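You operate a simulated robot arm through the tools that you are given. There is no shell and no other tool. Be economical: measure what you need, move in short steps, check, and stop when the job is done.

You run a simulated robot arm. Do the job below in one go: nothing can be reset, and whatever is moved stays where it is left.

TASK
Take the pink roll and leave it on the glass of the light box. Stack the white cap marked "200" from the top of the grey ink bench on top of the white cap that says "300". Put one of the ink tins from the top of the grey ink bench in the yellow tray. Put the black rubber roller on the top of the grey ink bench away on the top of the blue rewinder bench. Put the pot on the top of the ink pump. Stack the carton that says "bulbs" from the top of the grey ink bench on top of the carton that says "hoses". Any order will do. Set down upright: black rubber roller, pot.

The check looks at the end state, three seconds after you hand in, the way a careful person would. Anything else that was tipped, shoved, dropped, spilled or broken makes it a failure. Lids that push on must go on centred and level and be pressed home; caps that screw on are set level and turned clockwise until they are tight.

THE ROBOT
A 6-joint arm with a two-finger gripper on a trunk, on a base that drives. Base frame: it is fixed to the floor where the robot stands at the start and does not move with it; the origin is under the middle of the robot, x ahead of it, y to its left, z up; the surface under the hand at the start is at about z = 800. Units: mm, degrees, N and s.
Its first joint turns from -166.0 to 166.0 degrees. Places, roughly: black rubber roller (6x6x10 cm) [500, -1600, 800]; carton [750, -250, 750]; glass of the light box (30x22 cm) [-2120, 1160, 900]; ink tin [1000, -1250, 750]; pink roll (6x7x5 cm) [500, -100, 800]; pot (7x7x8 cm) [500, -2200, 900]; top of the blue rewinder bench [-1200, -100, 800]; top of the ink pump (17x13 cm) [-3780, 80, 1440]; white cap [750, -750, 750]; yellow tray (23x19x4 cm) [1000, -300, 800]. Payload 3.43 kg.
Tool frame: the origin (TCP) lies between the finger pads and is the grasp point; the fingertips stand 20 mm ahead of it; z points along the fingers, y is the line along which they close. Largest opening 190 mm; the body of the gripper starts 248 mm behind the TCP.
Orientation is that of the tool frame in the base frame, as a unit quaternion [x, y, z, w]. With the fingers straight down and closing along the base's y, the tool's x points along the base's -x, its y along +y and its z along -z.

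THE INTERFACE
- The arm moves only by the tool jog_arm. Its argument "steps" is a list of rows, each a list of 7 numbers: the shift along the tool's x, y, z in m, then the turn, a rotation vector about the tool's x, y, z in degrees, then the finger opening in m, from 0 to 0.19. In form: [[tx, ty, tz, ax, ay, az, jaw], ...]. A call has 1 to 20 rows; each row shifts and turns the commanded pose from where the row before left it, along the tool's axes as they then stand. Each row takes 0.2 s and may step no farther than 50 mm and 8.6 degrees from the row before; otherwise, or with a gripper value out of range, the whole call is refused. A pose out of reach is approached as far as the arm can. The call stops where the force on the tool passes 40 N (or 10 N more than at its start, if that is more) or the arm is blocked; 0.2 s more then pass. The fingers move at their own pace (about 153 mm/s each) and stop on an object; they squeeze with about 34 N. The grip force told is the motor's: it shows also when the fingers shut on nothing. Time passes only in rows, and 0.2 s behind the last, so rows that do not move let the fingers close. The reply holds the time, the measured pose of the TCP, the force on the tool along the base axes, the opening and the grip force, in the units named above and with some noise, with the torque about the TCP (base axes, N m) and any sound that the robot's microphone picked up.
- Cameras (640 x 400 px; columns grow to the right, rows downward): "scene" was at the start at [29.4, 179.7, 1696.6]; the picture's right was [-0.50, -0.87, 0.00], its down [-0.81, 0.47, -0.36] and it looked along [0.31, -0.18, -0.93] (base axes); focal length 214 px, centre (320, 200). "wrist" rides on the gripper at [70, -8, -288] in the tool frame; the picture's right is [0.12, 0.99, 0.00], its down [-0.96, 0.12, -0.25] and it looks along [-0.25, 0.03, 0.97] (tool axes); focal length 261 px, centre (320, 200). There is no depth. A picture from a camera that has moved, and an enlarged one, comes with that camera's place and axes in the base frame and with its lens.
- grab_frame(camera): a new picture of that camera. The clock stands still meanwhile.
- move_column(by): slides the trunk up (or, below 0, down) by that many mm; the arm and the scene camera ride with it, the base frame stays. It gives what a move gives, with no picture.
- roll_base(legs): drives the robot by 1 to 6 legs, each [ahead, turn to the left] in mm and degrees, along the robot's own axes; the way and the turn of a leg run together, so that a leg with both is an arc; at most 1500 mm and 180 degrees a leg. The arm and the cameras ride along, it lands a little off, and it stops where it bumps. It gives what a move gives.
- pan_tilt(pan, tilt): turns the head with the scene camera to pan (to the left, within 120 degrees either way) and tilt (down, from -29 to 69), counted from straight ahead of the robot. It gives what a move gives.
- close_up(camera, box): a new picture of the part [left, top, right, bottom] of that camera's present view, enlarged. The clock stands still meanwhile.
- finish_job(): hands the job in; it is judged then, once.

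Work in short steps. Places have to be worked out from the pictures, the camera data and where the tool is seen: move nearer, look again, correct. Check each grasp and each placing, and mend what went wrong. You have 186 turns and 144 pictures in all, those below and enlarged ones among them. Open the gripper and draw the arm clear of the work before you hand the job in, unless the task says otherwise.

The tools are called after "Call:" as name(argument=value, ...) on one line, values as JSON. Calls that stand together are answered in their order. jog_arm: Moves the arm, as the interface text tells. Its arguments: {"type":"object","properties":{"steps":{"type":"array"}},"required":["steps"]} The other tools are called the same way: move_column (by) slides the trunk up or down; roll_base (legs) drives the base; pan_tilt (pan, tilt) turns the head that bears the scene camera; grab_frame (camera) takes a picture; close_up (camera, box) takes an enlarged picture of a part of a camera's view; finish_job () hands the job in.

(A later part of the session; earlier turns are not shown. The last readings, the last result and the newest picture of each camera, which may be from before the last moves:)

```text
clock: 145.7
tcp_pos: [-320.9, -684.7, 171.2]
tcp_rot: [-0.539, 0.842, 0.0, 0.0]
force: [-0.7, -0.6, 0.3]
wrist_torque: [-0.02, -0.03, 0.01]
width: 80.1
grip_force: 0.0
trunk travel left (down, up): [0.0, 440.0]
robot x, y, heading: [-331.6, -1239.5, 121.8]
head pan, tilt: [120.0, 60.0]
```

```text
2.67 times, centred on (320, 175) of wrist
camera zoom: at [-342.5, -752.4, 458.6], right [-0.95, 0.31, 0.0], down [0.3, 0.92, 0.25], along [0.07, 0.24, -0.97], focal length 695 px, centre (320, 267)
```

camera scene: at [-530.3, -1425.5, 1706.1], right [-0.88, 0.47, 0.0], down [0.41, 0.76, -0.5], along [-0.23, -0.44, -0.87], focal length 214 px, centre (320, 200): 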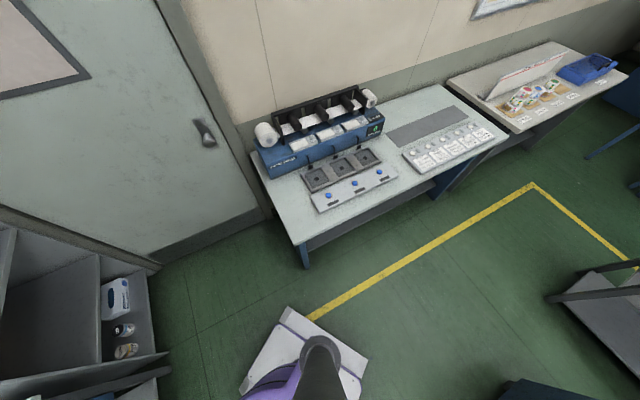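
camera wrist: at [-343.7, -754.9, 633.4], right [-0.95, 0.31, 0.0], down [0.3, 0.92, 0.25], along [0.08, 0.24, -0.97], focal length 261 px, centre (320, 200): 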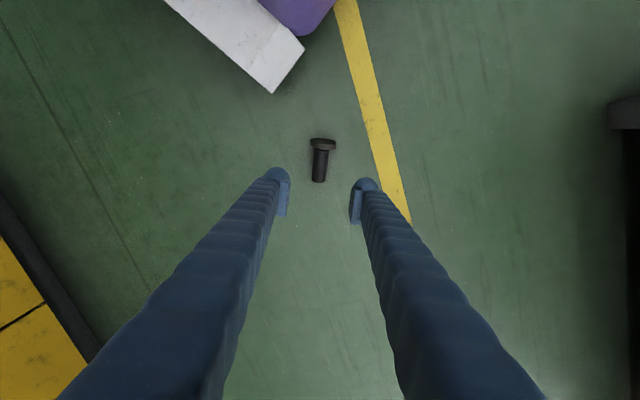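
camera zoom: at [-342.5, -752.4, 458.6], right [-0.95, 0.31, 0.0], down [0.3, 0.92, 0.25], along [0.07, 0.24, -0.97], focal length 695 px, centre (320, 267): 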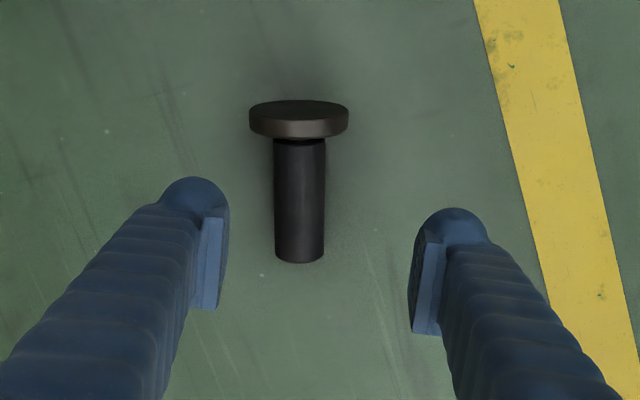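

Re-center on the post (≈(-312,-691), axis 71°) and go lower this time, closing before any lift.

Call:
jog_arm(steps=[[0.0017, -0.0107, 0.04, 0, 0, 0, 0.08], [0, 0, 0.04, 0, 0, -5.7, 0.08], [0, 0, 0.04, 0, 0, 0, 0.08], [0, 0, 0.02, 0, 0, 0, 0.07], [0, 0, 0.007, 0, 0, 0, 0.07], [0, 0, 0.003, 0, 0, 0, 0.07]])

Call:
jog_arm(steps=[[0, 0, 0, 0, 0, 0, 0.0], [0, 0, 0, 0, 0, 0, 0.0], [0, 0, 0, 0, 0, 0, 0.0], [0, 0, 0, 0, 0, 0, 0.0]])

Call:
close_up(camera="wrist", box=[200, 100, 440, 250])

```text
clock: 147.1
tcp_pos: [-310.5, -688.7, 18.6]
tcp_rot: [-0.581, 0.814, -0.001, 0.0]
force: [0.6, -0.2, -0.7]
wrist_torque: [0.0, 0.02, -0.01]
width: 69.7
grip_force: 0.1
trunk travel left (down, up): [0.0, 440.0]
robot x, y, heading: [-328.4, -1237.1, 122.2]
head pan, tilt: [120.0, 60.0]
```

```text
clock: 148.1
tcp_pos: [-309.5, -688.7, 19.8]
tcp_rot: [-0.581, 0.814, 0.0, 0.0]
force: [-6.6, 1.9, 5.4]
wrist_torque: [-0.23, 0.11, -0.4]
width: 28.3
grip_force: 33.9
trunk travel left (down, up): [0.0, 440.0]
robot x, y, heading: [-330.9, -1241.4, 122.2]
head pan, tilt: [120.0, 60.0]
```

```text
2.67 times, centred on (320, 175) of wrist
camera zoom: at [-325.8, -758.9, 307.5], right [-0.98, 0.21, 0.0], down [0.2, 0.95, 0.25], along [0.05, 0.24, -0.97], focal length 695 px, centre (320, 267)
```

zoom: 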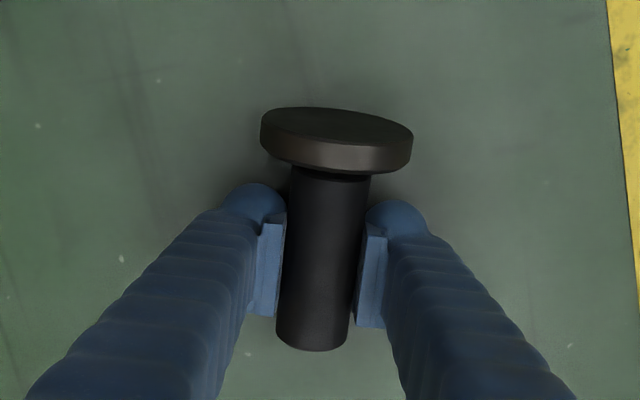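

Contact at 28 mm. Lift a little and check that it comes along.

Call:
jog_arm(steps=[[0, 0, -0.01, 0, 0, 0, 0.0], [0, 0, -0.02, 0, 0, 0, 0.0], [0, 0, -0.03, 0, 0, 0, 0.0]])

Call:
close_up(camera="wrist", box=[200, 100, 440, 250])

```text
clock: 148.9
tcp_pos: [-311.8, -689.0, 81.6]
tcp_rot: [-0.58, 0.814, -0.001, 0.0]
force: [-0.8, -1.2, -16.4]
wrist_torque: [0.41, -0.13, 0.01]
width: 28.0
grip_force: 33.6
trunk travel left (down, up): [0.0, 440.0]
robot x, y, heading: [-330.2, -1241.0, 121.7]
head pan, tilt: [120.0, 60.0]
```

```text
2.67 times, centred on (320, 175) of wrist
camera zoom: at [-327.4, -759.4, 369.0], right [-0.98, 0.21, 0.0], down [0.2, 0.95, 0.25], along [0.05, 0.24, -0.97], focal length 695 px, centre (320, 267)
```

zoom: 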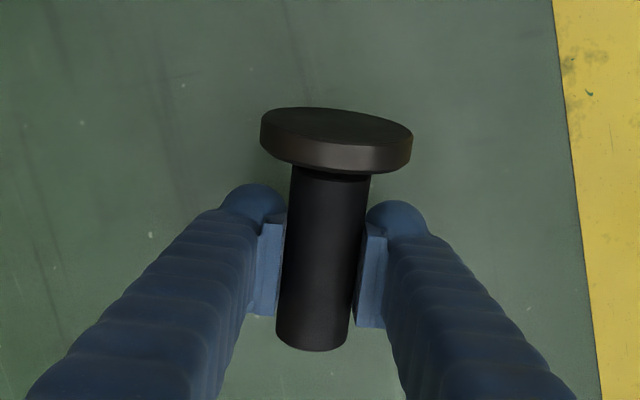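

It's held. Raise to bench height and above, then look at the rewinder bench for a free spot reachable from here.

Call:
jog_arm(steps=[[0, 0, -0.05, 0, 0, 0, 0.0], [0, 0, -0.05, 0, 0, 0, 0.0], [0, 0, -0.05, 0, 0, 0, 0.0], [0, 0, -0.05, 0, 0, 0, 0.0], [0, 0, -0.05, 0, 0, 0, 0.0], [0, 0, -0.05, 0, 0, 0, 0.0], [0, 0, -0.05, 0, 0, 0, 0.0], [0, 0, -0.05, 0, 0, 0, 0.0], [0, 0, -0.05, 0, 0, 0, 0.0], [0, 0, -0.05, 0, 0, 0, 0.0], [0, 0, -0.05, 0, 0, 0, 0.0], [0, 0, -0.05, 0, 0, 0, 0.0]])

Call:
pan_tilt(pan=15, tilt=35)

Call:
grab_frame(camera="scene")

```text
clock: 151.5
tcp_pos: [-307.3, -688.8, 676.9]
tcp_rot: [-0.581, 0.814, 0.0, 0.001]
force: [0.8, -1.6, -15.4]
wrist_torque: [0.34, -0.08, 0.04]
width: 28.0
grip_force: 34.4
trunk travel left (down, up): [0.0, 440.0]
robot x, y, heading: [-328.8, -1237.9, 122.0]
head pan, tilt: [120.0, 60.0]
```

```text
clock: 153.3
tcp_pos: [-308.1, -689.3, 677.0]
tcp_rot: [-0.58, 0.814, -0.001, -0.001]
force: [0.2, 0.5, -15.9]
wrist_torque: [0.32, -0.13, -0.01]
width: 28.1
grip_force: 34.0
trunk travel left (down, up): [0.0, 440.0]
robot x, y, heading: [-325.1, -1238.9, 122.1]
head pan, tilt: [15.0, 35.0]
```

```text
77 pictures are left
camera scene: at [-563.5, -1305.9, 1440.3], right [0.68, 0.73, 0.0], down [0.42, -0.39, -0.82], along [-0.6, 0.56, -0.57], focal length 214 px, centre (320, 200)
```

scene: 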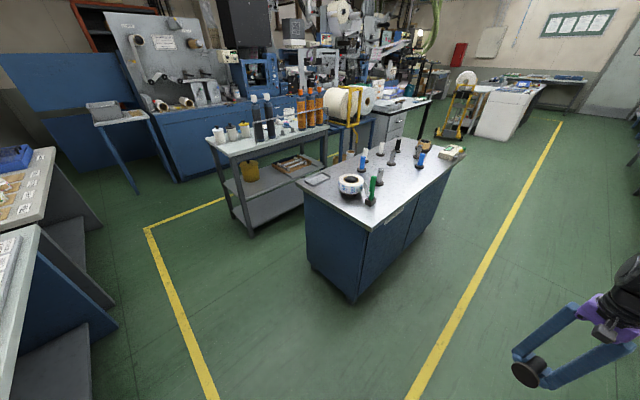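

Zoom on the bench top.

Call:
close_up(camera="scene", box=[290, 120, 480, 240])

```text
3.33 times, centred on (385, 180) of scene
camera zoom: at [-563.5, -1305.9, 1440.3], right [0.68, 0.73, 0.0], down [0.42, -0.39, -0.82], along [-0.6, 0.56, -0.57], focal length 715 px, centre (103, 267)
```

zoom: 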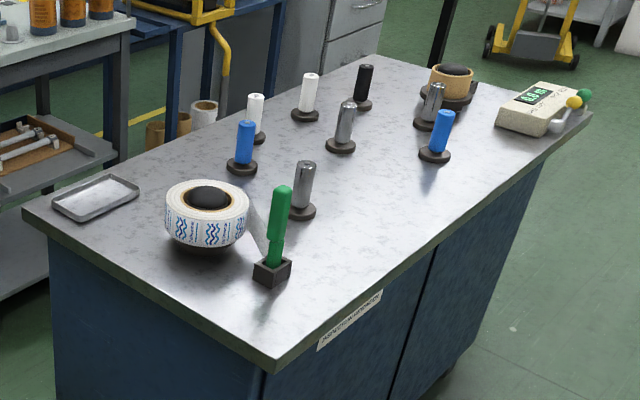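

Free spot near the bench's near corner ≈(-975,-595). I raise the trunk, swing the arm to bearing 135° and yaw the tool along with it.

Call:
move_column(by=250)

Call:
jog_arm(steps=[[0.0149, 0.0425, 0, 0, 0, -6.4, 0], [0.0136, 0.0429, 0, 0, 0, -6.4, 0], [0.0124, 0.0433, 0, 0, 0, -6.4, 0], [0.0111, 0.0436, 0, 0, 0, -6.4, 0], [0.0098, 0.0439, 0, 0, 0, -6.4, 0], [0.0085, 0.0442, 0, 0, 0, -6.4, 0], [0.0072, 0.0444, 0, 0, 0, -6.4, 0], [0.0058, 0.0446, 0, 0, 0, -6.4, 0], [0.0045, 0.0448, 0, 0, 0, -6.4, 0], [0.0032, 0.0449, 0, 0, 0, -6.4, 0]])

```text
clock: 155.9
tcp_pos: [-308.2, -688.3, 927.8]
tcp_rot: [-0.58, 0.814, -0.001, -0.001]
force: [0.3, 0.5, -15.4]
wrist_torque: [0.32, -0.12, -0.01]
width: 28.4
grip_force: 34.2
trunk travel left (down, up): [-250.0, 190.0]
robot x, y, heading: [-327.5, -1236.2, 121.7]
head pan, tilt: [15.0, 35.0]
```

```text
clock: 158.1
tcp_pos: [-715.5, -850.3, 930.3]
tcp_rot: [0.924, -0.382, 0.001, -0.001]
force: [-0.4, -0.3, -15.2]
wrist_torque: [0.22, 0.21, 0.02]
width: 28.1
grip_force: 33.9
trunk travel left (down, up): [-250.0, 190.0]
robot x, y, heading: [-332.9, -1237.4, 122.1]
head pan, tilt: [15.0, 35.0]
```

Now tip the tool forward by 82° while extending outward and slightly up.

Call:
jog_arm(steps=[[-0.025, 0, -0.01, 0, -8.2, 0, 0], [-0.0261, 0, -0.0063, 0, -8.2, 0, 0], [-0.0268, 0, -0.0025, 0, -8.2, 0, 0], [-0.0269, 0, 0.0013, 0, -8.2, 0, 0], [-0.0264, 0, 0.0051, 0, -8.2, 0, 0], [-0.0255, 0, 0.0089, 0, -8.2, 0, 0], [-0.0239, 0, 0.0124, 0, -8.2, 0, 0], [-0.0219, 0, 0.0157, 0, -8.2, 0, 0], [-0.0194, 0, 0.0187, 0, -8.2, 0, 0], [-0.0166, 0, 0.0212, 0, -8.2, 0, 0]])

Call:
pan_tilt(pan=15, tilt=35)

Call:
grab_frame(camera="scene")

Call:
close_up(camera="wrist", box=[200, 100, 440, 250])

```text
clock: 160.3
tcp_pos: [-929.0, -636.3, 1028.7]
tcp_rot: [0.698, -0.289, -0.606, -0.25]
force: [-0.2, 0.4, -15.1]
wrist_torque: [0.08, 0.09, 0.0]
width: 28.1
grip_force: 34.0
out of reach, approached as far as the arm can: row 5, 6, 7
trunk travel left (down, up): [-250.0, 190.0]
robot x, y, heading: [-333.2, -1245.3, 122.0]
head pan, tilt: [15.0, 35.0]
```

```text
clock: 160.9
tcp_pos: [-929.3, -636.1, 1029.7]
tcp_rot: [0.698, -0.289, -0.606, -0.25]
force: [0.1, -0.1, -16.2]
wrist_torque: [0.13, 0.13, 0.02]
width: 28.2
grip_force: 33.7
trunk travel left (down, up): [-250.0, 190.0]
robot x, y, heading: [-329.0, -1243.3, 122.3]
head pan, tilt: [15.0, 35.0]
```

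```text
75 pictures are left
camera scene: at [-565.0, -1304.8, 1690.1], right [0.68, 0.73, 0.0], down [0.42, -0.39, -0.82], along [-0.6, 0.56, -0.58], focal length 214 px, centre (320, 200)
```

scene: 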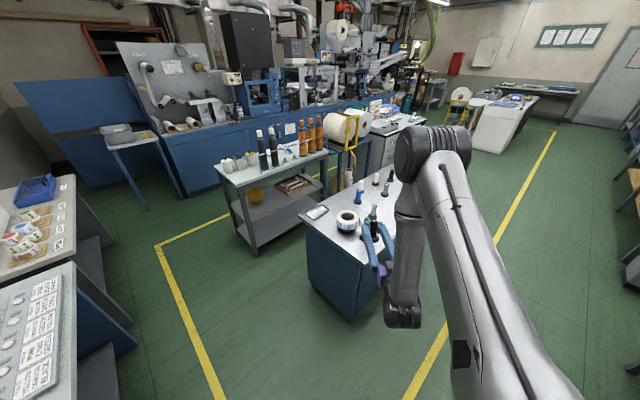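

```text
2.67 times, centred on (320, 175) of wrist
camera zoom: at [-715.1, -839.7, 1001.2], right [-0.69, -0.71, -0.12], down [0.0, -0.16, 0.99], along [-0.72, 0.68, 0.11], focal length 695 px, centre (320, 267)
```

zoom: 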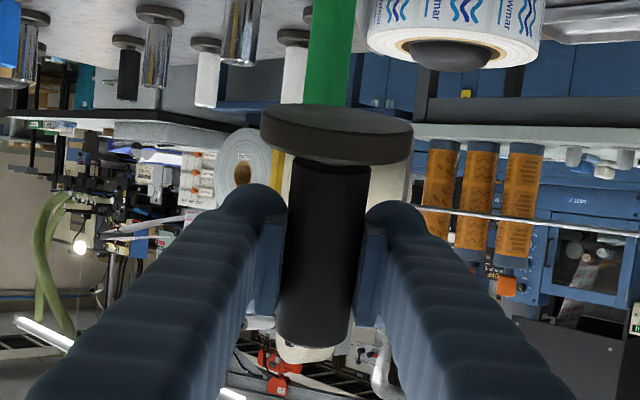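

Tool is tipped; check that the roller hangs vertical.

Call:
close_up(camera="scene", box=[330, 180, 410, 290])

```text
3.64 times, centred on (370, 235) of scene
camera zoom: at [-565.0, -1304.8, 1690.1], right [0.68, 0.73, 0.0], down [0.42, -0.39, -0.82], along [-0.6, 0.56, -0.58], focal length 780 px, centre (138, 73)
```

zoom: 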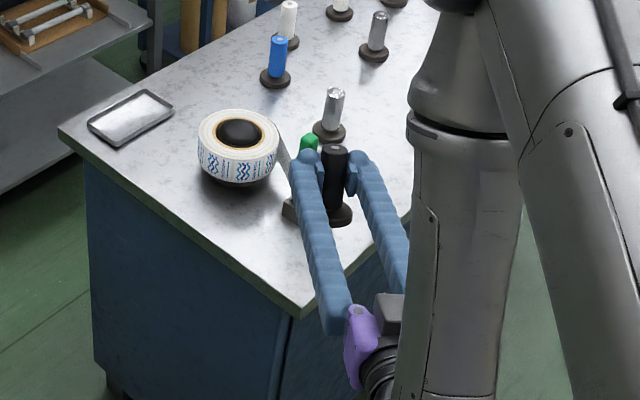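

The roller hangs upright. Move outward 56 mm and lower to ~10 mm above the bench.

Call:
jog_arm(steps=[[0, 0, 0.0277, 0, 0, 0, 0], [0, 0, 0.0277, 0, 0, 0, 0], [0.0445, 0, 0.0063, 0, 0, 0, 0], [0.0445, 0, 0.0063, 0, 0, 0, 0], [0.0445, 0, 0.0063, 0, 0, 0, 0]])

Call:
close_up(camera="scene", box=[330, 180, 410, 290])

Call:
grab_frame(camera="wrist")

```text
clock: 162.1
tcp_pos: [-969.4, -599.2, 885.7]
tcp_rot: [0.697, -0.29, -0.606, -0.251]
force: [-0.5, -0.1, -13.7]
wrist_torque: [0.03, 0.01, 0.02]
width: 27.9
grip_force: 33.9
trunk travel left (down, up): [-250.0, 190.0]
robot x, y, heading: [-331.6, -1241.2, 122.0]
head pan, tilt: [15.0, 35.0]
```

```text
3.64 times, centred on (370, 235) of scene
camera zoom: at [-565.3, -1304.3, 1690.0], right [0.68, 0.73, 0.0], down [0.42, -0.39, -0.82], along [-0.6, 0.56, -0.58], focal length 780 px, centre (138, 73)
```

zoom: 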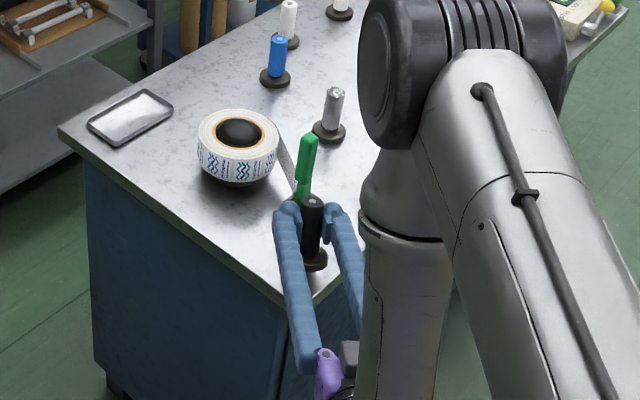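

```text
71 pictures are left
camera wrist: at [-754.7, -801.5, 856.0], right [-0.69, -0.71, -0.12], down [0.0, -0.16, 0.99], along [-0.72, 0.68, 0.11], focal length 261 px, centre (320, 200)
```

wrist: 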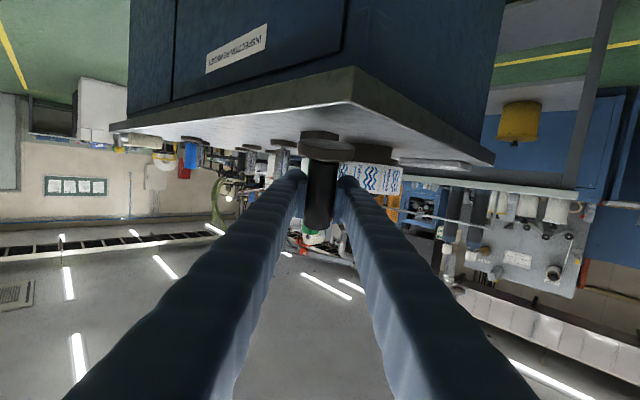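

Over the bench inside the corner. Lower slowly until contact.

Call:
jog_arm(steps=[[0.0149, 0, 0.0021, 0, 0, 0, 0], [0.005, 0, 0.0007, 0, 0, 0, 0], [0.003, 0, 0.0004, 0, 0, 0, 0], [0.003, 0, 0.0004, 0, 0, 0, 0]])

```text
clock: 163.1
tcp_pos: [-967.2, -597.3, 866.3]
tcp_rot: [0.694, -0.288, -0.609, -0.253]
force: [0.1, -0.2, 17.5]
wrist_torque: [0.42, 0.27, 0.07]
width: 28.2
grip_force: 34.4
trunk travel left (down, up): [-250.0, 190.0]
robot x, y, heading: [-331.6, -1238.0, 122.2]
head pan, tilt: [15.0, 35.0]
```

Contact on the forward edge of the flange first. Look closely at the roller's lean.

Call:
close_up(camera="scene", box=[352, 225, 384, 265])

Call:
close_up(camera="wrist", box=[270, 90, 390, 240])

```text
10.00 times, centred on (368, 245) of scene
camera zoom: at [-562.7, -1307.4, 1690.8], right [0.68, 0.73, 0.0], down [0.42, -0.39, -0.82], along [-0.6, 0.56, -0.57], focal length 2145 px, centre (-160, -250)
```

zoom: 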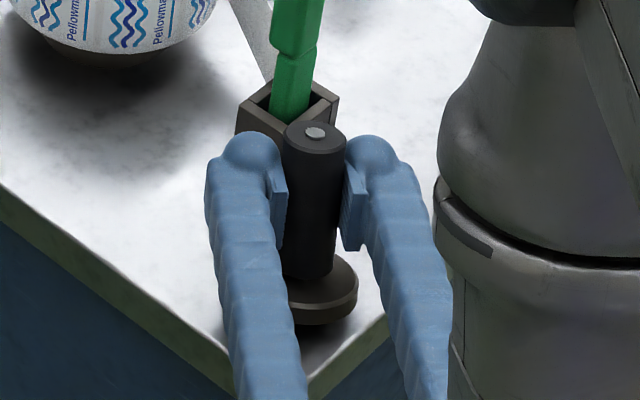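

```text
2.67 times, centred on (330, 165) of wrist
camera zoom: at [-754.4, -801.0, 833.5], right [-0.69, -0.71, -0.12], down [0.0, -0.17, 0.99], along [-0.72, 0.68, 0.12], focal length 695 px, centre (293, 293)
```

zoom: 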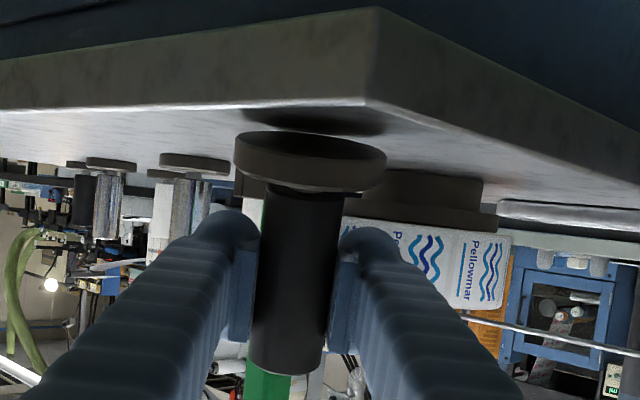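

The roller leans forward ~16° (my tilt correction had the wrong sign). Lift 40 mm and tip the tool a further 16°.

Call:
jog_arm(steps=[[-0.0396, 0, -0.0056, 0, 0, 0, 0], [0, 0, 0, 0, -5.4, 0, 0], [0, 0, 0, 0, -5.4, 0, 0], [0, 0, 0, 0, -5.2, 0, 0]])

Call:
close_up(camera="wrist", box=[270, 90, 390, 240])

Call:
close_up(camera="scene", box=[348, 215, 388, 265])

```text
clock: 164.1
tcp_pos: [-984.1, -580.6, 899.8]
tcp_rot: [-0.608, 0.252, 0.696, 0.288]
force: [1.0, 0.3, -15.4]
wrist_torque: [0.0, 0.03, 0.05]
width: 27.6
grip_force: 33.9
out of reach, approached as far as the arm can: row 4
trunk travel left (down, up): [-250.0, 190.0]
robot x, y, heading: [-326.5, -1240.4, 122.1]
head pan, tilt: [15.0, 35.0]
```

```text
2.67 times, centred on (330, 165) of wrist
camera zoom: at [-783.6, -770.3, 791.4], right [-0.71, -0.69, -0.12], down [0.18, -0.35, 0.92], along [-0.68, 0.64, 0.37], focal length 695 px, centre (293, 293)
```

zoom: 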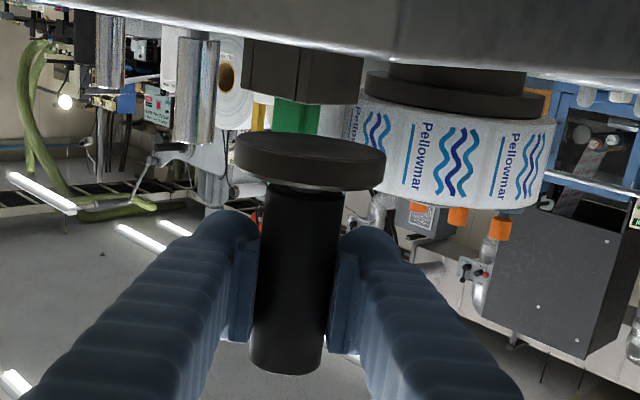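

```text
8.00 times, centred on (368, 240) of scene
camera zoom: at [-565.2, -1304.6, 1690.0], right [0.68, 0.73, 0.0], down [0.42, -0.39, -0.82], along [-0.6, 0.56, -0.58], focal length 1716 px, centre (-64, -120)
```

zoom: 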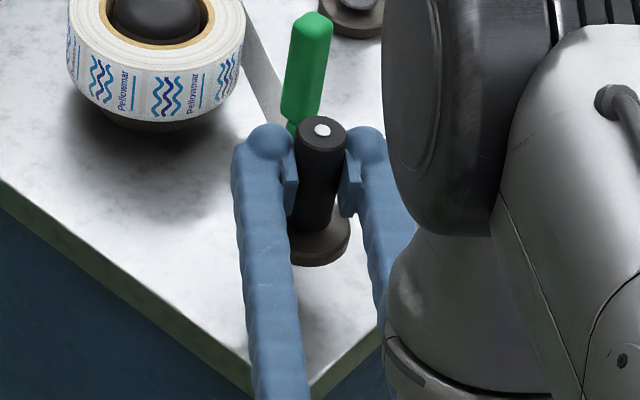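

Roller now upright. Pull back 12 mm from the green-handled tool and lower.

Call:
jog_arm(steps=[[0, 0, -0.012, 0, 0, 0, 0], [0.0297, 0, -0.004, 0, 0, 0, 0], [0.004, 0, -0.0005, 0, 0, 0, 0], [0.003, 0, -0.0004, 0, 0, 0, 0]])

```text
clock: 165.1
tcp_pos: [-984.7, -579.8, 861.5]
tcp_rot: [-0.606, 0.253, 0.696, 0.289]
force: [0.9, -0.5, -13.0]
wrist_torque: [-0.08, -0.11, 0.05]
width: 27.9
grip_force: 33.8
out of reach, approached as far as the arm can: row 1
trunk travel left (down, up): [-250.0, 190.0]
robot x, y, heading: [-328.0, -1239.8, 121.8]
head pan, tilt: [15.0, 35.0]
```

Check clearance to the green tool's holder before the last few millimetres.

Call:
close_up(camera="wrist", box=[270, 70, 390, 220])

Call:
close_up(camera="scene", box=[348, 215, 388, 265])

```text
2.67 times, centred on (330, 145) of wrist
camera zoom: at [-784.1, -770.0, 752.4], right [-0.71, -0.69, -0.12], down [0.19, -0.35, 0.92], along [-0.67, 0.63, 0.38], focal length 695 px, centre (293, 347)
```

zoom: 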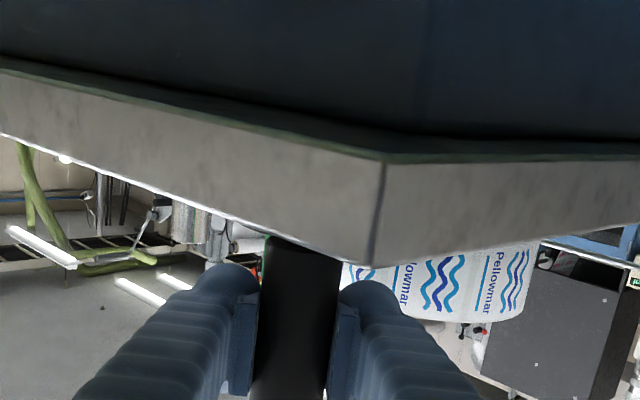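

```text
8.00 times, centred on (368, 240) of scene
camera zoom: at [-564.8, -1305.1, 1690.2], right [0.68, 0.73, 0.0], down [0.42, -0.39, -0.82], along [-0.6, 0.56, -0.57], focal length 1716 px, centre (-64, -120)
```

zoom: 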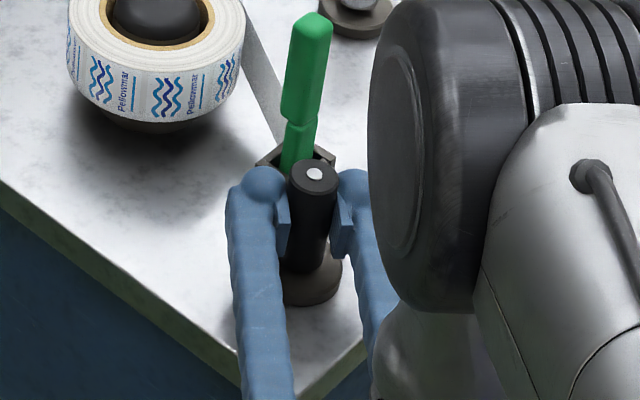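

Clear. Continue down to contact.

Call:
jog_arm(steps=[[0.002, 0, -0.0003, 0, 0, 0, 0], [0.002, 0, -0.0003, 0, 0, 0, 0], [0.002, 0, -0.0003, 0, 0, 0, 0], [0.002, 0, -0.0003, 0, 0, 0, 0]])

```text
clock: 166.1
tcp_pos: [-983.6, -581.3, 857.7]
tcp_rot: [-0.605, 0.25, 0.699, 0.288]
force: [-10.5, 10.6, 23.4]
wrist_torque: [-0.23, -0.28, 0.06]
width: 28.0
grip_force: 34.1
trunk travel left (down, up): [-250.0, 190.0]
robot x, y, heading: [-330.2, -1237.3, 122.2]
head pan, tilt: [15.0, 35.0]
```

Seated. Ease up 2 mm, open, and check before retreating.

Call:
jog_arm(steps=[[-0.002, 0, 0, 0, 0, 0, 0], [0, 0, 0, 0, 0, 0, 0.05], [0, 0, 0, 0, 0, 0, 0.07], [0, 0, 0, 0, 0, 0, 0.07]])

Call:
close_up(camera="scene", box=[348, 215, 388, 265])

```text
clock: 167.1
tcp_pos: [-983.2, -583.1, 855.4]
tcp_rot: [-0.606, 0.252, 0.697, 0.289]
force: [0.4, -0.5, 0.3]
wrist_torque: [-0.01, -0.01, 0.0]
width: 70.1
grip_force: 0.1
trunk travel left (down, up): [-250.0, 190.0]
robot x, y, heading: [-330.5, -1239.0, 121.9]
head pan, tilt: [15.0, 35.0]
```

```text
8.00 times, centred on (368, 240) of scene
camera zoom: at [-564.0, -1305.9, 1690.2], right [0.68, 0.73, 0.0], down [0.42, -0.39, -0.82], along [-0.6, 0.56, -0.57], focal length 1716 px, centre (-64, -120)
```

zoom: 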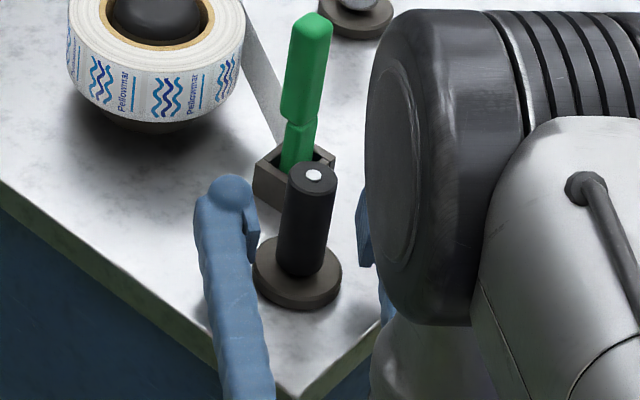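

The roller stands upright on the bench. Lift straight up clear of it, then rotate the tool back to pointing down.

Call:
jog_arm(steps=[[-0.0396, 0, 0.0054, 0, 0, 0, 0.08], [-0.0396, 0, 0.0054, 0, 0, 0, 0.08], [-0.0396, 0, 0.0054, 0, 0, 0, 0.08], [-0.0396, 0, 0.0054, 0, 0, 0, 0.08]])

Call:
jog_arm(steps=[[0, 0, 0, 0, 8.2, 0, 0.08], [0, 0, 0, 0, 8.2, 0, 0.08], [0, 0, 0, 0, 8.2, 0, 0.08], [0, 0, 0, 0, 8.2, 0, 0.08], [0, 0, 0, 0, 8.2, 0, 0.08], [0, 0, 0, 0, 8.2, 0, 0.08], [0, 0, 0, 0, 8.2, 0, 0.08], [0, 0, 0, 0, 8.2, 0, 0.08], [0, 0, 0, 0, 8.2, 0, 0.08], [0, 0, 0, 0, 8.2, 0, 0.08], [0, 0, 0, 0, 8.2, 0, 0.08], [0, 0, 0, 0, 7.8, 0, 0.08]])

Call:
grab_frame(camera="wrist")

```text
clock: 168.1
tcp_pos: [-982.8, -580.0, 1017.9]
tcp_rot: [-0.606, 0.252, 0.697, 0.289]
force: [0.7, 0.6, 0.4]
wrist_torque: [-0.05, 0.0, -0.02]
width: 80.0
grip_force: 0.0
trunk travel left (down, up): [-250.0, 190.0]
robot x, y, heading: [-329.6, -1239.7, 122.2]
head pan, tilt: [15.0, 35.0]
```

```text
clock: 170.7
tcp_pos: [-983.5, -581.5, 1013.9]
tcp_rot: [0.924, -0.382, 0.001, -0.001]
force: [0.1, 0.4, 0.9]
wrist_torque: [-0.06, -0.03, 0.01]
width: 80.0
grip_force: 0.1
trunk travel left (down, up): [-250.0, 190.0]
robot x, y, heading: [-332.6, -1239.4, 121.7]
head pan, tilt: [15.0, 35.0]
```

```text
63 pictures are left
camera wrist: at [-928.5, -625.0, 1301.1], right [-0.62, -0.79, 0.0], down [-0.76, 0.6, 0.24], along [-0.19, 0.15, -0.97], focal length 261 px, centre (320, 200)
```

wrist: 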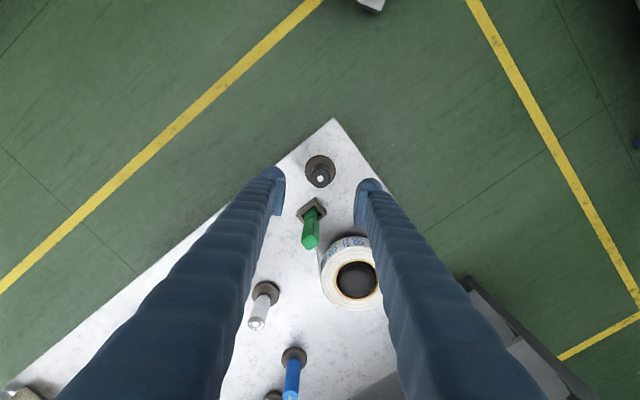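

Roller placed well. Next the pot: retract the arm and turn the base in small increments to look at the shelf unit beyond the ink bench.

Call:
jog_arm(steps=[[0.046, 0, -0.018, 0, 0, 0, 0.08], [0.046, 0, -0.018, 0, 0, 0, 0.08], [0.046, 0, -0.018, 0, 0, 0, 0.08], [0.046, 0, -0.018, 0, 0, 0, 0.08], [0.046, 0, -0.018, 0, 0, 0, 0.08], [0.046, 0, -0.018, 0, 0, 0, 0.08], [0.046, 0, -0.018, 0, 0, 0, 0.08], [0.046, 0, -0.018, 0, 0, 0, 0.08], [0.046, 0, -0.018, 0, 0, 0, 0.08]])

Call:
roll_base(legs=[[0, -30], [0, -30], [0, -30], [0, -30], [0, -30], [0, -30]])

Call:
pan_tilt(pan=15, tilt=30)

Call:
grab_frame(camera="scene")

```text
clock: 172.7
tcp_pos: [-689.6, -874.9, 1181.9]
tcp_rot: [0.924, -0.383, -0.001, 0.0]
force: [0.2, -0.2, 0.3]
wrist_torque: [0.08, 0.06, 0.03]
width: 80.2
grip_force: 0.2
trunk travel left (down, up): [-250.0, 190.0]
robot x, y, heading: [-330.3, -1240.5, 122.1]
head pan, tilt: [15.0, 35.0]
```

```text
clock: 178.9
tcp_pos: [-41.9, -811.8, 1182.1]
tcp_rot: [-0.471, 0.882, -0.001, 0.0]
force: [-0.3, 0.4, 1.0]
wrist_torque: [-0.23, -0.23, 0.02]
width: 80.2
grip_force: 0.0
trunk travel left (down, up): [-250.0, 190.0]
robot x, y, heading: [-377.9, -1194.1, 40.9]
head pan, tilt: [15.0, 35.0]
stopped in leg 3: the robot was blocked; the commanded pose is now the measured one
```

```text
clock: 179.6
tcp_pos: [-40.0, -814.0, 1182.8]
tcp_rot: [-0.471, 0.882, 0.0, 0.0]
force: [0.1, 0.0, 1.3]
wrist_torque: [-0.13, -0.05, 0.0]
width: 79.9
grip_force: 0.0
trunk travel left (down, up): [-250.0, 190.0]
robot x, y, heading: [-379.4, -1192.0, 41.3]
head pan, tilt: [15.0, 30.0]
```

```text
62 pictures are left
camera scene: at [-480.3, -968.3, 1697.9], right [0.83, -0.56, 0.0], down [-0.28, -0.42, -0.87], along [0.48, 0.72, -0.5], focal length 214 px, centre (320, 200)
```

scene: 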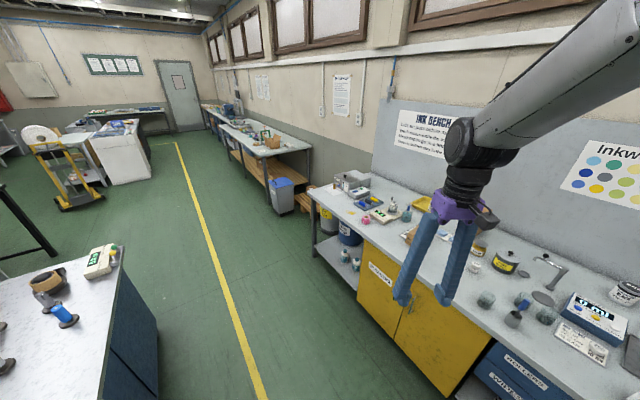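

Turns seem to fault after ~75° per call, not from real contact; I'll keep each call under 60°.

Call:
roll_base(legs=[[0, -55]])

Call:
roll_base(legs=[[0, -55]])

Call:
grab_frame(camera="scene")

```text
clock: 183.7
tcp_pos: [118.6, -1253.3, 1181.7]
tcp_rot: [-0.006, 1.0, 0.0, 0.001]
force: [-0.8, 0.2, -0.6]
wrist_torque: [0.04, -0.12, -0.01]
width: 79.9
grip_force: 0.0
trunk travel left (down, up): [-250.0, 190.0]
robot x, y, heading: [-369.6, -1141.7, -14.2]
head pan, tilt: [15.0, 30.0]
```

```text
clock: 187.9
tcp_pos: [-194.4, -1615.2, 1183.1]
tcp_rot: [0.47, 0.883, 0.0, 0.0]
force: [0.0, 0.5, -0.6]
wrist_torque: [0.0, 0.02, -0.01]
width: 80.2
grip_force: 0.0
trunk travel left (down, up): [-250.0, 190.0]
robot x, y, heading: [-322.0, -1125.3, -70.6]
head pan, tilt: [15.0, 30.0]
```

```text
61 pictures are left
camera scene: at [-79.1, -1115.7, 1698.1], right [-0.83, -0.56, 0.0], down [-0.28, 0.41, -0.87], along [0.49, -0.72, -0.5], focal length 214 px, centre (320, 200)
```

scene: 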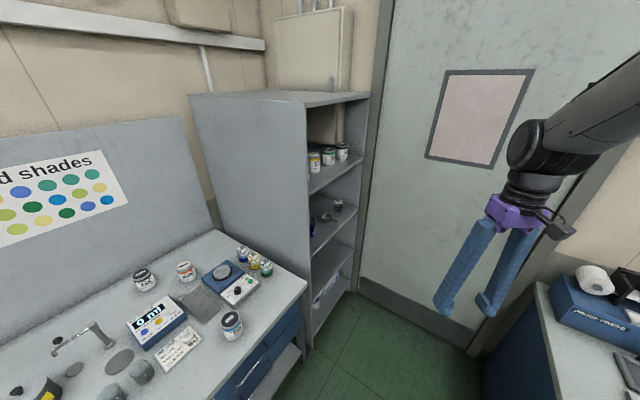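

Good. Zoom on the shelf to find the pot.

Call:
close_up(camera="scene", box=[290, 90, 370, 340])

Call:
close_up(camera="scene", box=[296, 180, 376, 260])

```text
1.60 times, centred on (330, 215) of scene
camera zoom: at [-79.1, -1115.7, 1698.1], right [-0.83, -0.56, 0.0], down [-0.28, 0.41, -0.87], along [0.49, -0.72, -0.5], focal length 343 px, centre (304, 176)
```

zoom: 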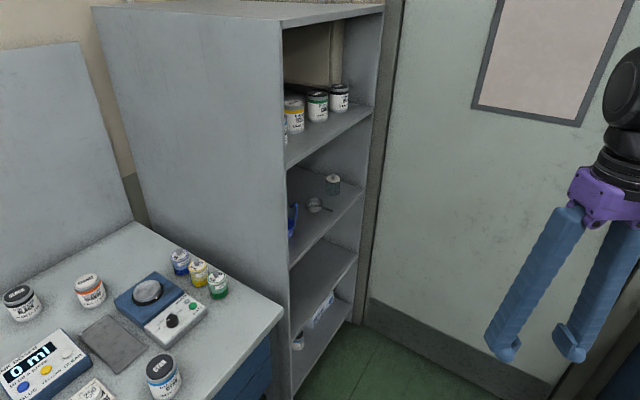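

```text
5.00 times, centred on (336, 220) of scene
camera zoom: at [-79.1, -1115.7, 1698.1], right [-0.83, -0.56, 0.0], down [-0.28, 0.41, -0.87], along [0.49, -0.72, -0.5], focal length 1072 px, centre (240, 100)
```

zoom: 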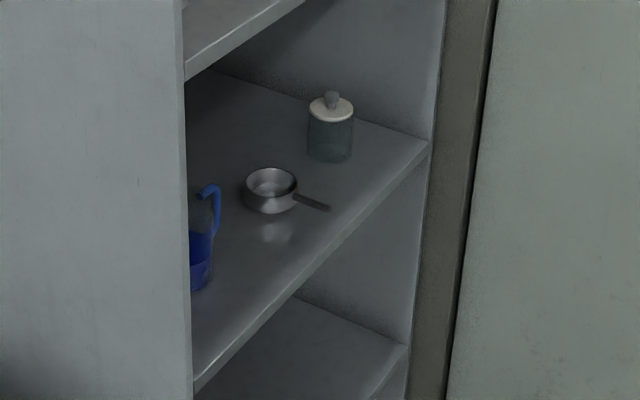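

The pot is the lidded jar on the middle shelf, ≈(530,-2238), shelf z≈870, about 95 mm inside the front edge. I swing the arm left, then drive to about (-200,-1900).

Call:
jog_arm(steps=[[0.0019, 0.0436, 0, 0, 0, -5, 0.08], [0.0019, 0.0436, 0, 0, 0, -5, 0.08], [0.0019, 0.0436, 0, 0, 0, -5, 0.08], [0.0019, 0.0436, 0, 0, 0, -5, 0.08], [0.0019, 0.0436, 0, 0, 0, -5, 0.08], [0.0019, 0.0436, 0, 0, 0, -5, 0.08], [0.0019, 0.0436, 0, 0, 0, -5, 0.08], [0.0019, 0.0436, 0, 0, 0, -5, 0.08], [0.0019, 0.0436, 0, 0, 0, -5, 0.08]])

Call:
roll_base(legs=[[0, -10], [780, 0]])

Call:
roll_base(legs=[[0, 45]])

Call:
pan_tilt(pan=5, tilt=35)

Call:
grab_frame(camera="scene")

```text
clock: 189.9
tcp_pos: [-13.1, -1379.0, 1176.4]
tcp_rot: [0.213, 0.977, 0.003, -0.008]
force: [1.7, -1.0, -1.0]
wrist_torque: [0.18, 0.21, 0.01]
width: 80.1
grip_force: 0.1
trunk travel left (down, up): [-250.0, 190.0]
robot x, y, heading: [-321.5, -1125.8, -70.9]
head pan, tilt: [15.0, 30.0]
stopped in row 9: the arm was blocked; the commanded pose is now the measured one
```

```text
clock: 196.6
tcp_pos: [80.2, -2203.8, 1177.8]
tcp_rot: [0.284, 0.959, 0.004, -0.005]
force: [0.1, -0.9, -0.2]
wrist_torque: [0.01, -0.03, -0.01]
width: 80.2
grip_force: 0.0
trunk travel left (down, up): [-250.0, 190.0]
robot x, y, heading: [-182.6, -1915.6, -79.6]
head pan, tilt: [15.0, 30.0]
```

```text
clock: 200.1
tcp_pos: [209.4, -1936.6, 1177.7]
tcp_rot: [-0.1, 0.995, 0.001, -0.007]
force: [-0.4, -0.4, -0.5]
wrist_torque: [0.06, 0.04, 0.02]
width: 79.8
grip_force: 0.0
trunk travel left (down, up): [-250.0, 190.0]
robot x, y, heading: [-196.7, -1933.5, -35.1]
head pan, tilt: [15.0, 30.0]
```

```text
clock: 200.8
tcp_pos: [208.8, -1936.0, 1179.3]
tcp_rot: [-0.099, 0.995, 0.001, -0.006]
force: [-0.4, -0.6, 0.1]
wrist_torque: [-0.02, -0.06, -0.02]
width: 80.0
grip_force: 0.0
trunk travel left (down, up): [-250.0, 190.0]
robot x, y, heading: [-197.5, -1939.7, -35.1]
head pan, tilt: [5.0, 35.0]
```

```text
58 pictures are left
camera scene: at [-5.9, -1772.3, 1698.4], right [-0.23, -0.97, 0.0], down [-0.49, 0.11, -0.87], along [0.84, -0.19, -0.5], focal length 214 px, centre (320, 200)
```

scene: 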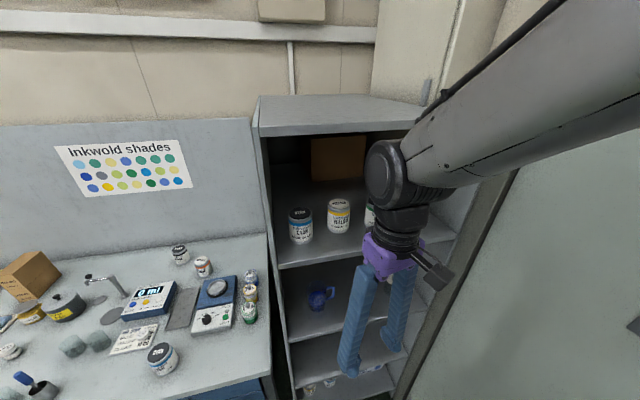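

Lower the trunk and look into the shelf again.

Call:
move_column(by=-250)

Call:
pan_tilt(pan=5, tilt=30)

Call:
close_up(camera="scene", box=[250, 120, 490, 290])

```text
clock: 203.4
tcp_pos: [210.2, -1934.4, 928.6]
tcp_rot: [-0.1, 0.995, 0.0, -0.006]
force: [0.1, 0.5, 0.0]
wrist_torque: [0.03, 0.03, 0.02]
width: 80.0
grip_force: 0.0
trunk travel left (down, up): [0.0, 440.0]
robot x, y, heading: [-195.5, -1934.5, -35.0]
head pan, tilt: [5.0, 35.0]
```

```text
clock: 204.0
tcp_pos: [210.1, -1936.3, 929.4]
tcp_rot: [-0.1, 0.995, 0.0, -0.006]
force: [0.9, -0.1, 0.6]
wrist_torque: [-0.01, 0.02, 0.0]
width: 80.0
grip_force: 0.1
trunk travel left (down, up): [0.0, 440.0]
robot x, y, heading: [-199.4, -1938.2, -35.3]
head pan, tilt: [5.0, 30.0]
```

```text
2.35 times, centred on (370, 205) of scene
camera zoom: at [-5.2, -1771.8, 1447.2], right [-0.22, -0.97, 0.0], down [-0.5, 0.11, -0.86], along [0.84, -0.19, -0.51], focal length 505 px, centre (202, 188)
```

zoom: 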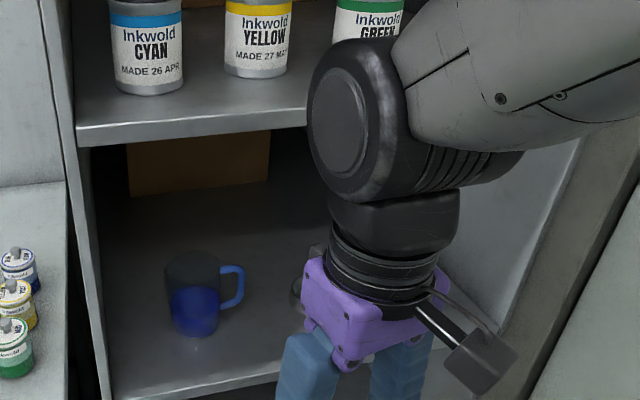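

Arm is blocking the view. I move the hand in front of the shelf at about (342,-2170), yaw -20°, tipped 40° forward, so the wrist camera can see the jar.

Call:
jog_arm(steps=[[-0.0138, -0.0426, -0.01, 0, 0, 0, 0.09], [-0.0138, -0.0426, -0.01, 0, 0, 0, 0.09], [-0.0138, -0.0426, 0, 0, 0, 0, 0.09], [-0.0138, -0.0426, 0, 0, 0, 0, 0.09], [-0.0138, -0.0426, 0, 0, 0, 0, 0.09], [-0.0138, -0.0426, 0, 0, 0, 0, 0.09], [0, 0, 0, 0, 0, 7.9, 0.09], [0, 0, 0, 0, 0, 7.9, 0.09], [0, 0, 0, 0, 0, 7.9, 0.09], [0, 0, 0, 0, 0, 7.9, 0.09], [0, 0, 0, 0, -8, 0, 0.09], [0, 0, 0, 0, -8, 0, 0.09], [0, 0, 0, 0, -8, 0, 0.09], [0, 0, 0, 0, -8, 0, 0.09], [0, 0, 0, 0, -8, 0, 0.09]])

Call:
grab_frame(camera="wrist")

```text
clock: 207.2
tcp_pos: [344.1, -2166.7, 946.7]
tcp_rot: [0.164, 0.942, -0.048, 0.288]
force: [-0.5, 0.0, 0.1]
wrist_torque: [0.02, -0.04, 0.0]
width: 90.2
grip_force: 0.1
out of reach, approached as far as the arm can: row 15
trunk travel left (down, up): [0.0, 440.0]
robot x, y, heading: [-199.0, -1934.6, -35.6]
head pan, tilt: [5.0, 30.0]
```

```text
56 pictures are left
camera wrist: at [135.3, -2101.6, 1146.8], right [0.24, 0.97, -0.06], down [0.66, -0.12, 0.74], along [0.71, -0.22, -0.67], focal length 261 px, centre (320, 200)
```

wrist: 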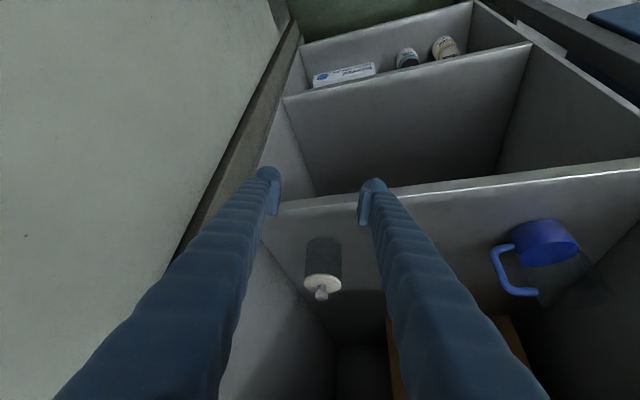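

Jar is at ≈(542,-2213), lid top ≈950. Advance 140 mm toward it and look again.

Call:
jog_arm(steps=[[-0.0365, 0.0052, 0.0307, 0, 0, 0, 0.095], [-0.0365, 0.0052, 0.0307, 0, 0, 0, 0.095], [-0.0365, 0.0052, 0.0307, 0, 0, 0, 0.095]])

Call:
close_up(camera="wrist", box=[200, 100, 520, 300])

```text
clock: 208.0
tcp_pos: [483.8, -2198.1, 933.7]
tcp_rot: [0.164, 0.943, -0.047, 0.287]
force: [0.1, -0.2, 0.5]
wrist_torque: [0.03, -0.04, 0.0]
width: 95.1
grip_force: 0.0
trunk travel left (down, up): [0.0, 440.0]
robot x, y, heading: [-199.6, -1932.2, -35.1]
head pan, tilt: [5.0, 30.0]
```

```text
2.00 times, centred on (360, 200) of wrist
camera zoom: at [274.8, -2134.2, 1133.3], right [0.24, 0.97, -0.06], down [0.66, -0.12, 0.74], along [0.71, -0.22, -0.67], focal length 521 px, centre (240, 200)
```

zoom: 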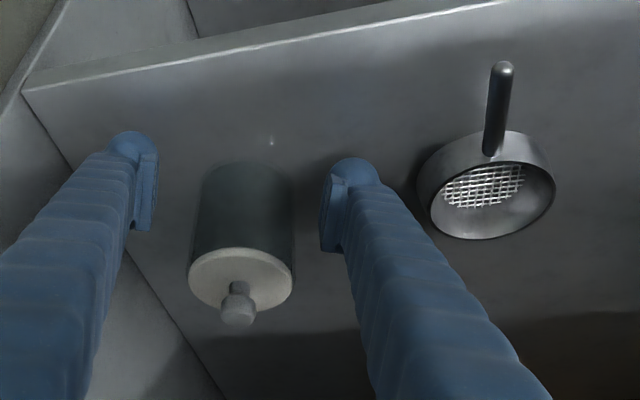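

The strainer is well clear; the pot is the lidded jar at ≈(531,-2210). Move in around it.

Call:
jog_arm(steps=[[-0.017, 0.0025, 0.0187, 0, 0, 0, 0.095], [-0.017, 0.0025, 0.0187, 0, 0, 0, 0.095]])

Call:
close_up(camera="wrist", box=[200, 100, 440, 300])

```text
clock: 208.6
tcp_pos: [530.3, -2209.6, 924.1]
tcp_rot: [0.164, 0.942, -0.047, 0.289]
force: [-17.4, 9.2, 30.1]
wrist_torque: [-1.35, 1.21, -1.22]
width: 95.0
grip_force: 0.1
trunk travel left (down, up): [0.0, 440.0]
robot x, y, heading: [-203.3, -1935.8, -35.4]
head pan, tilt: [5.0, 30.0]
```

```text
2.00 times, centred on (320, 200) of wrist
camera zoom: at [320.1, -2144.9, 1122.2], right [0.24, 0.97, -0.06], down [0.66, -0.12, 0.74], along [0.71, -0.22, -0.67], focal length 521 px, centre (320, 200)
```

zoom: 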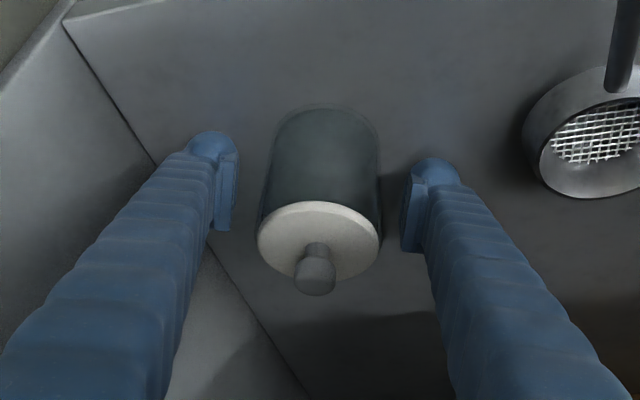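

Fingertips touched the shelf (so it is ≈895 high). Pull back and up slightly so the pads straddle the jar's axis.

Call:
jog_arm(steps=[[0.0083, -0.0013, -0.0152, 0, 0, 0, 0.095], [0, 0, 0, 0, 0, 0, 0.095]])

Call:
close_up(camera="wrist", box=[200, 100, 440, 300])

```text
clock: 209.2
tcp_pos: [514.7, -2206.3, 927.6]
tcp_rot: [0.165, 0.943, -0.047, 0.286]
force: [0.0, 0.6, -0.4]
wrist_torque: [-0.01, 0.0, -0.04]
width: 95.0
grip_force: 0.2
trunk travel left (down, up): [0.0, 440.0]
robot x, y, heading: [-196.1, -1935.8, -35.4]
head pan, tilt: [5.0, 30.0]
```

```text
2.00 times, centred on (320, 200) of wrist
camera zoom: at [306.0, -2142.0, 1127.2], right [0.24, 0.97, -0.06], down [0.66, -0.12, 0.74], along [0.71, -0.22, -0.67], focal length 521 px, centre (320, 200)
```

zoom: 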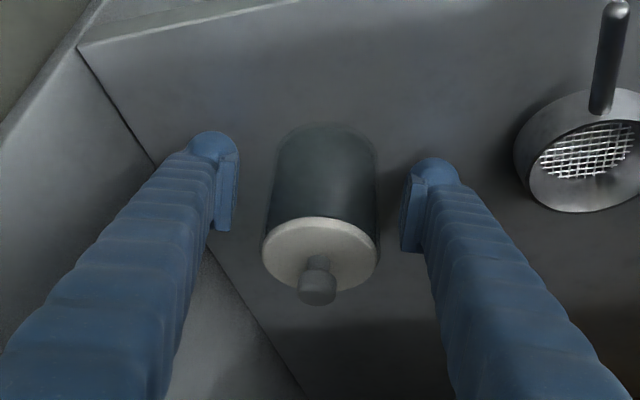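

Jar sits between the pads. Close gently and lift a little.

Call:
jog_arm(steps=[[0, 0, 0, 0, 0, 0, 0.0], [0, 0, 0, 0, 0, 0, 0.0], [0, 0, 0, 0, 0, 0, 0.0]])

Call:
jog_arm(steps=[[-0.0112, 0, -0.0166, 0, 0, 0, 0.0], [-0.0112, 0, -0.0166, 0, 0, 0, 0.0]])

Call:
close_up(camera="wrist", box=[200, 100, 440, 300])

```text
clock: 210.0
tcp_pos: [515.0, -2205.6, 927.0]
tcp_rot: [0.165, 0.943, -0.047, 0.286]
force: [0.4, 0.6, -0.2]
wrist_torque: [0.02, -0.03, -0.01]
width: 58.4
grip_force: 34.2
trunk travel left (down, up): [0.0, 440.0]
robot x, y, heading: [-201.0, -1931.6, -35.1]
head pan, tilt: [5.0, 30.0]
```

```text
clock: 210.6
tcp_pos: [515.6, -2208.6, 968.1]
tcp_rot: [0.165, 0.942, -0.049, 0.287]
force: [-1.0, 0.1, -0.5]
wrist_torque: [-0.01, 0.05, 0.0]
width: 58.5
grip_force: 34.0
trunk travel left (down, up): [0.0, 440.0]
robot x, y, heading: [-200.0, -1936.1, -35.2]
head pan, tilt: [5.0, 30.0]
```

```text
2.00 times, centred on (320, 200) of wrist
camera zoom: at [306.8, -2143.3, 1168.6], right [0.24, 0.97, -0.06], down [0.66, -0.12, 0.74], along [0.71, -0.22, -0.67], focal length 521 px, centre (320, 200)
```

zoom: 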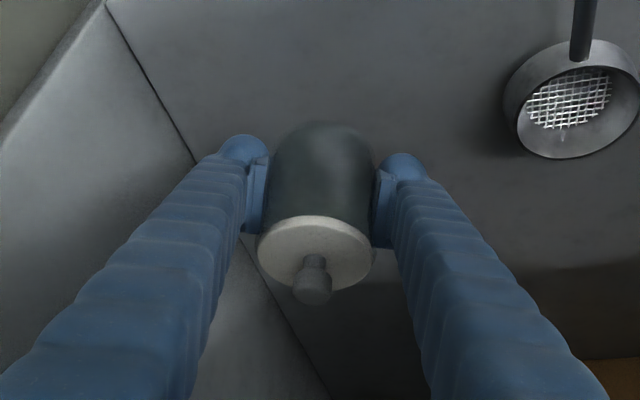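

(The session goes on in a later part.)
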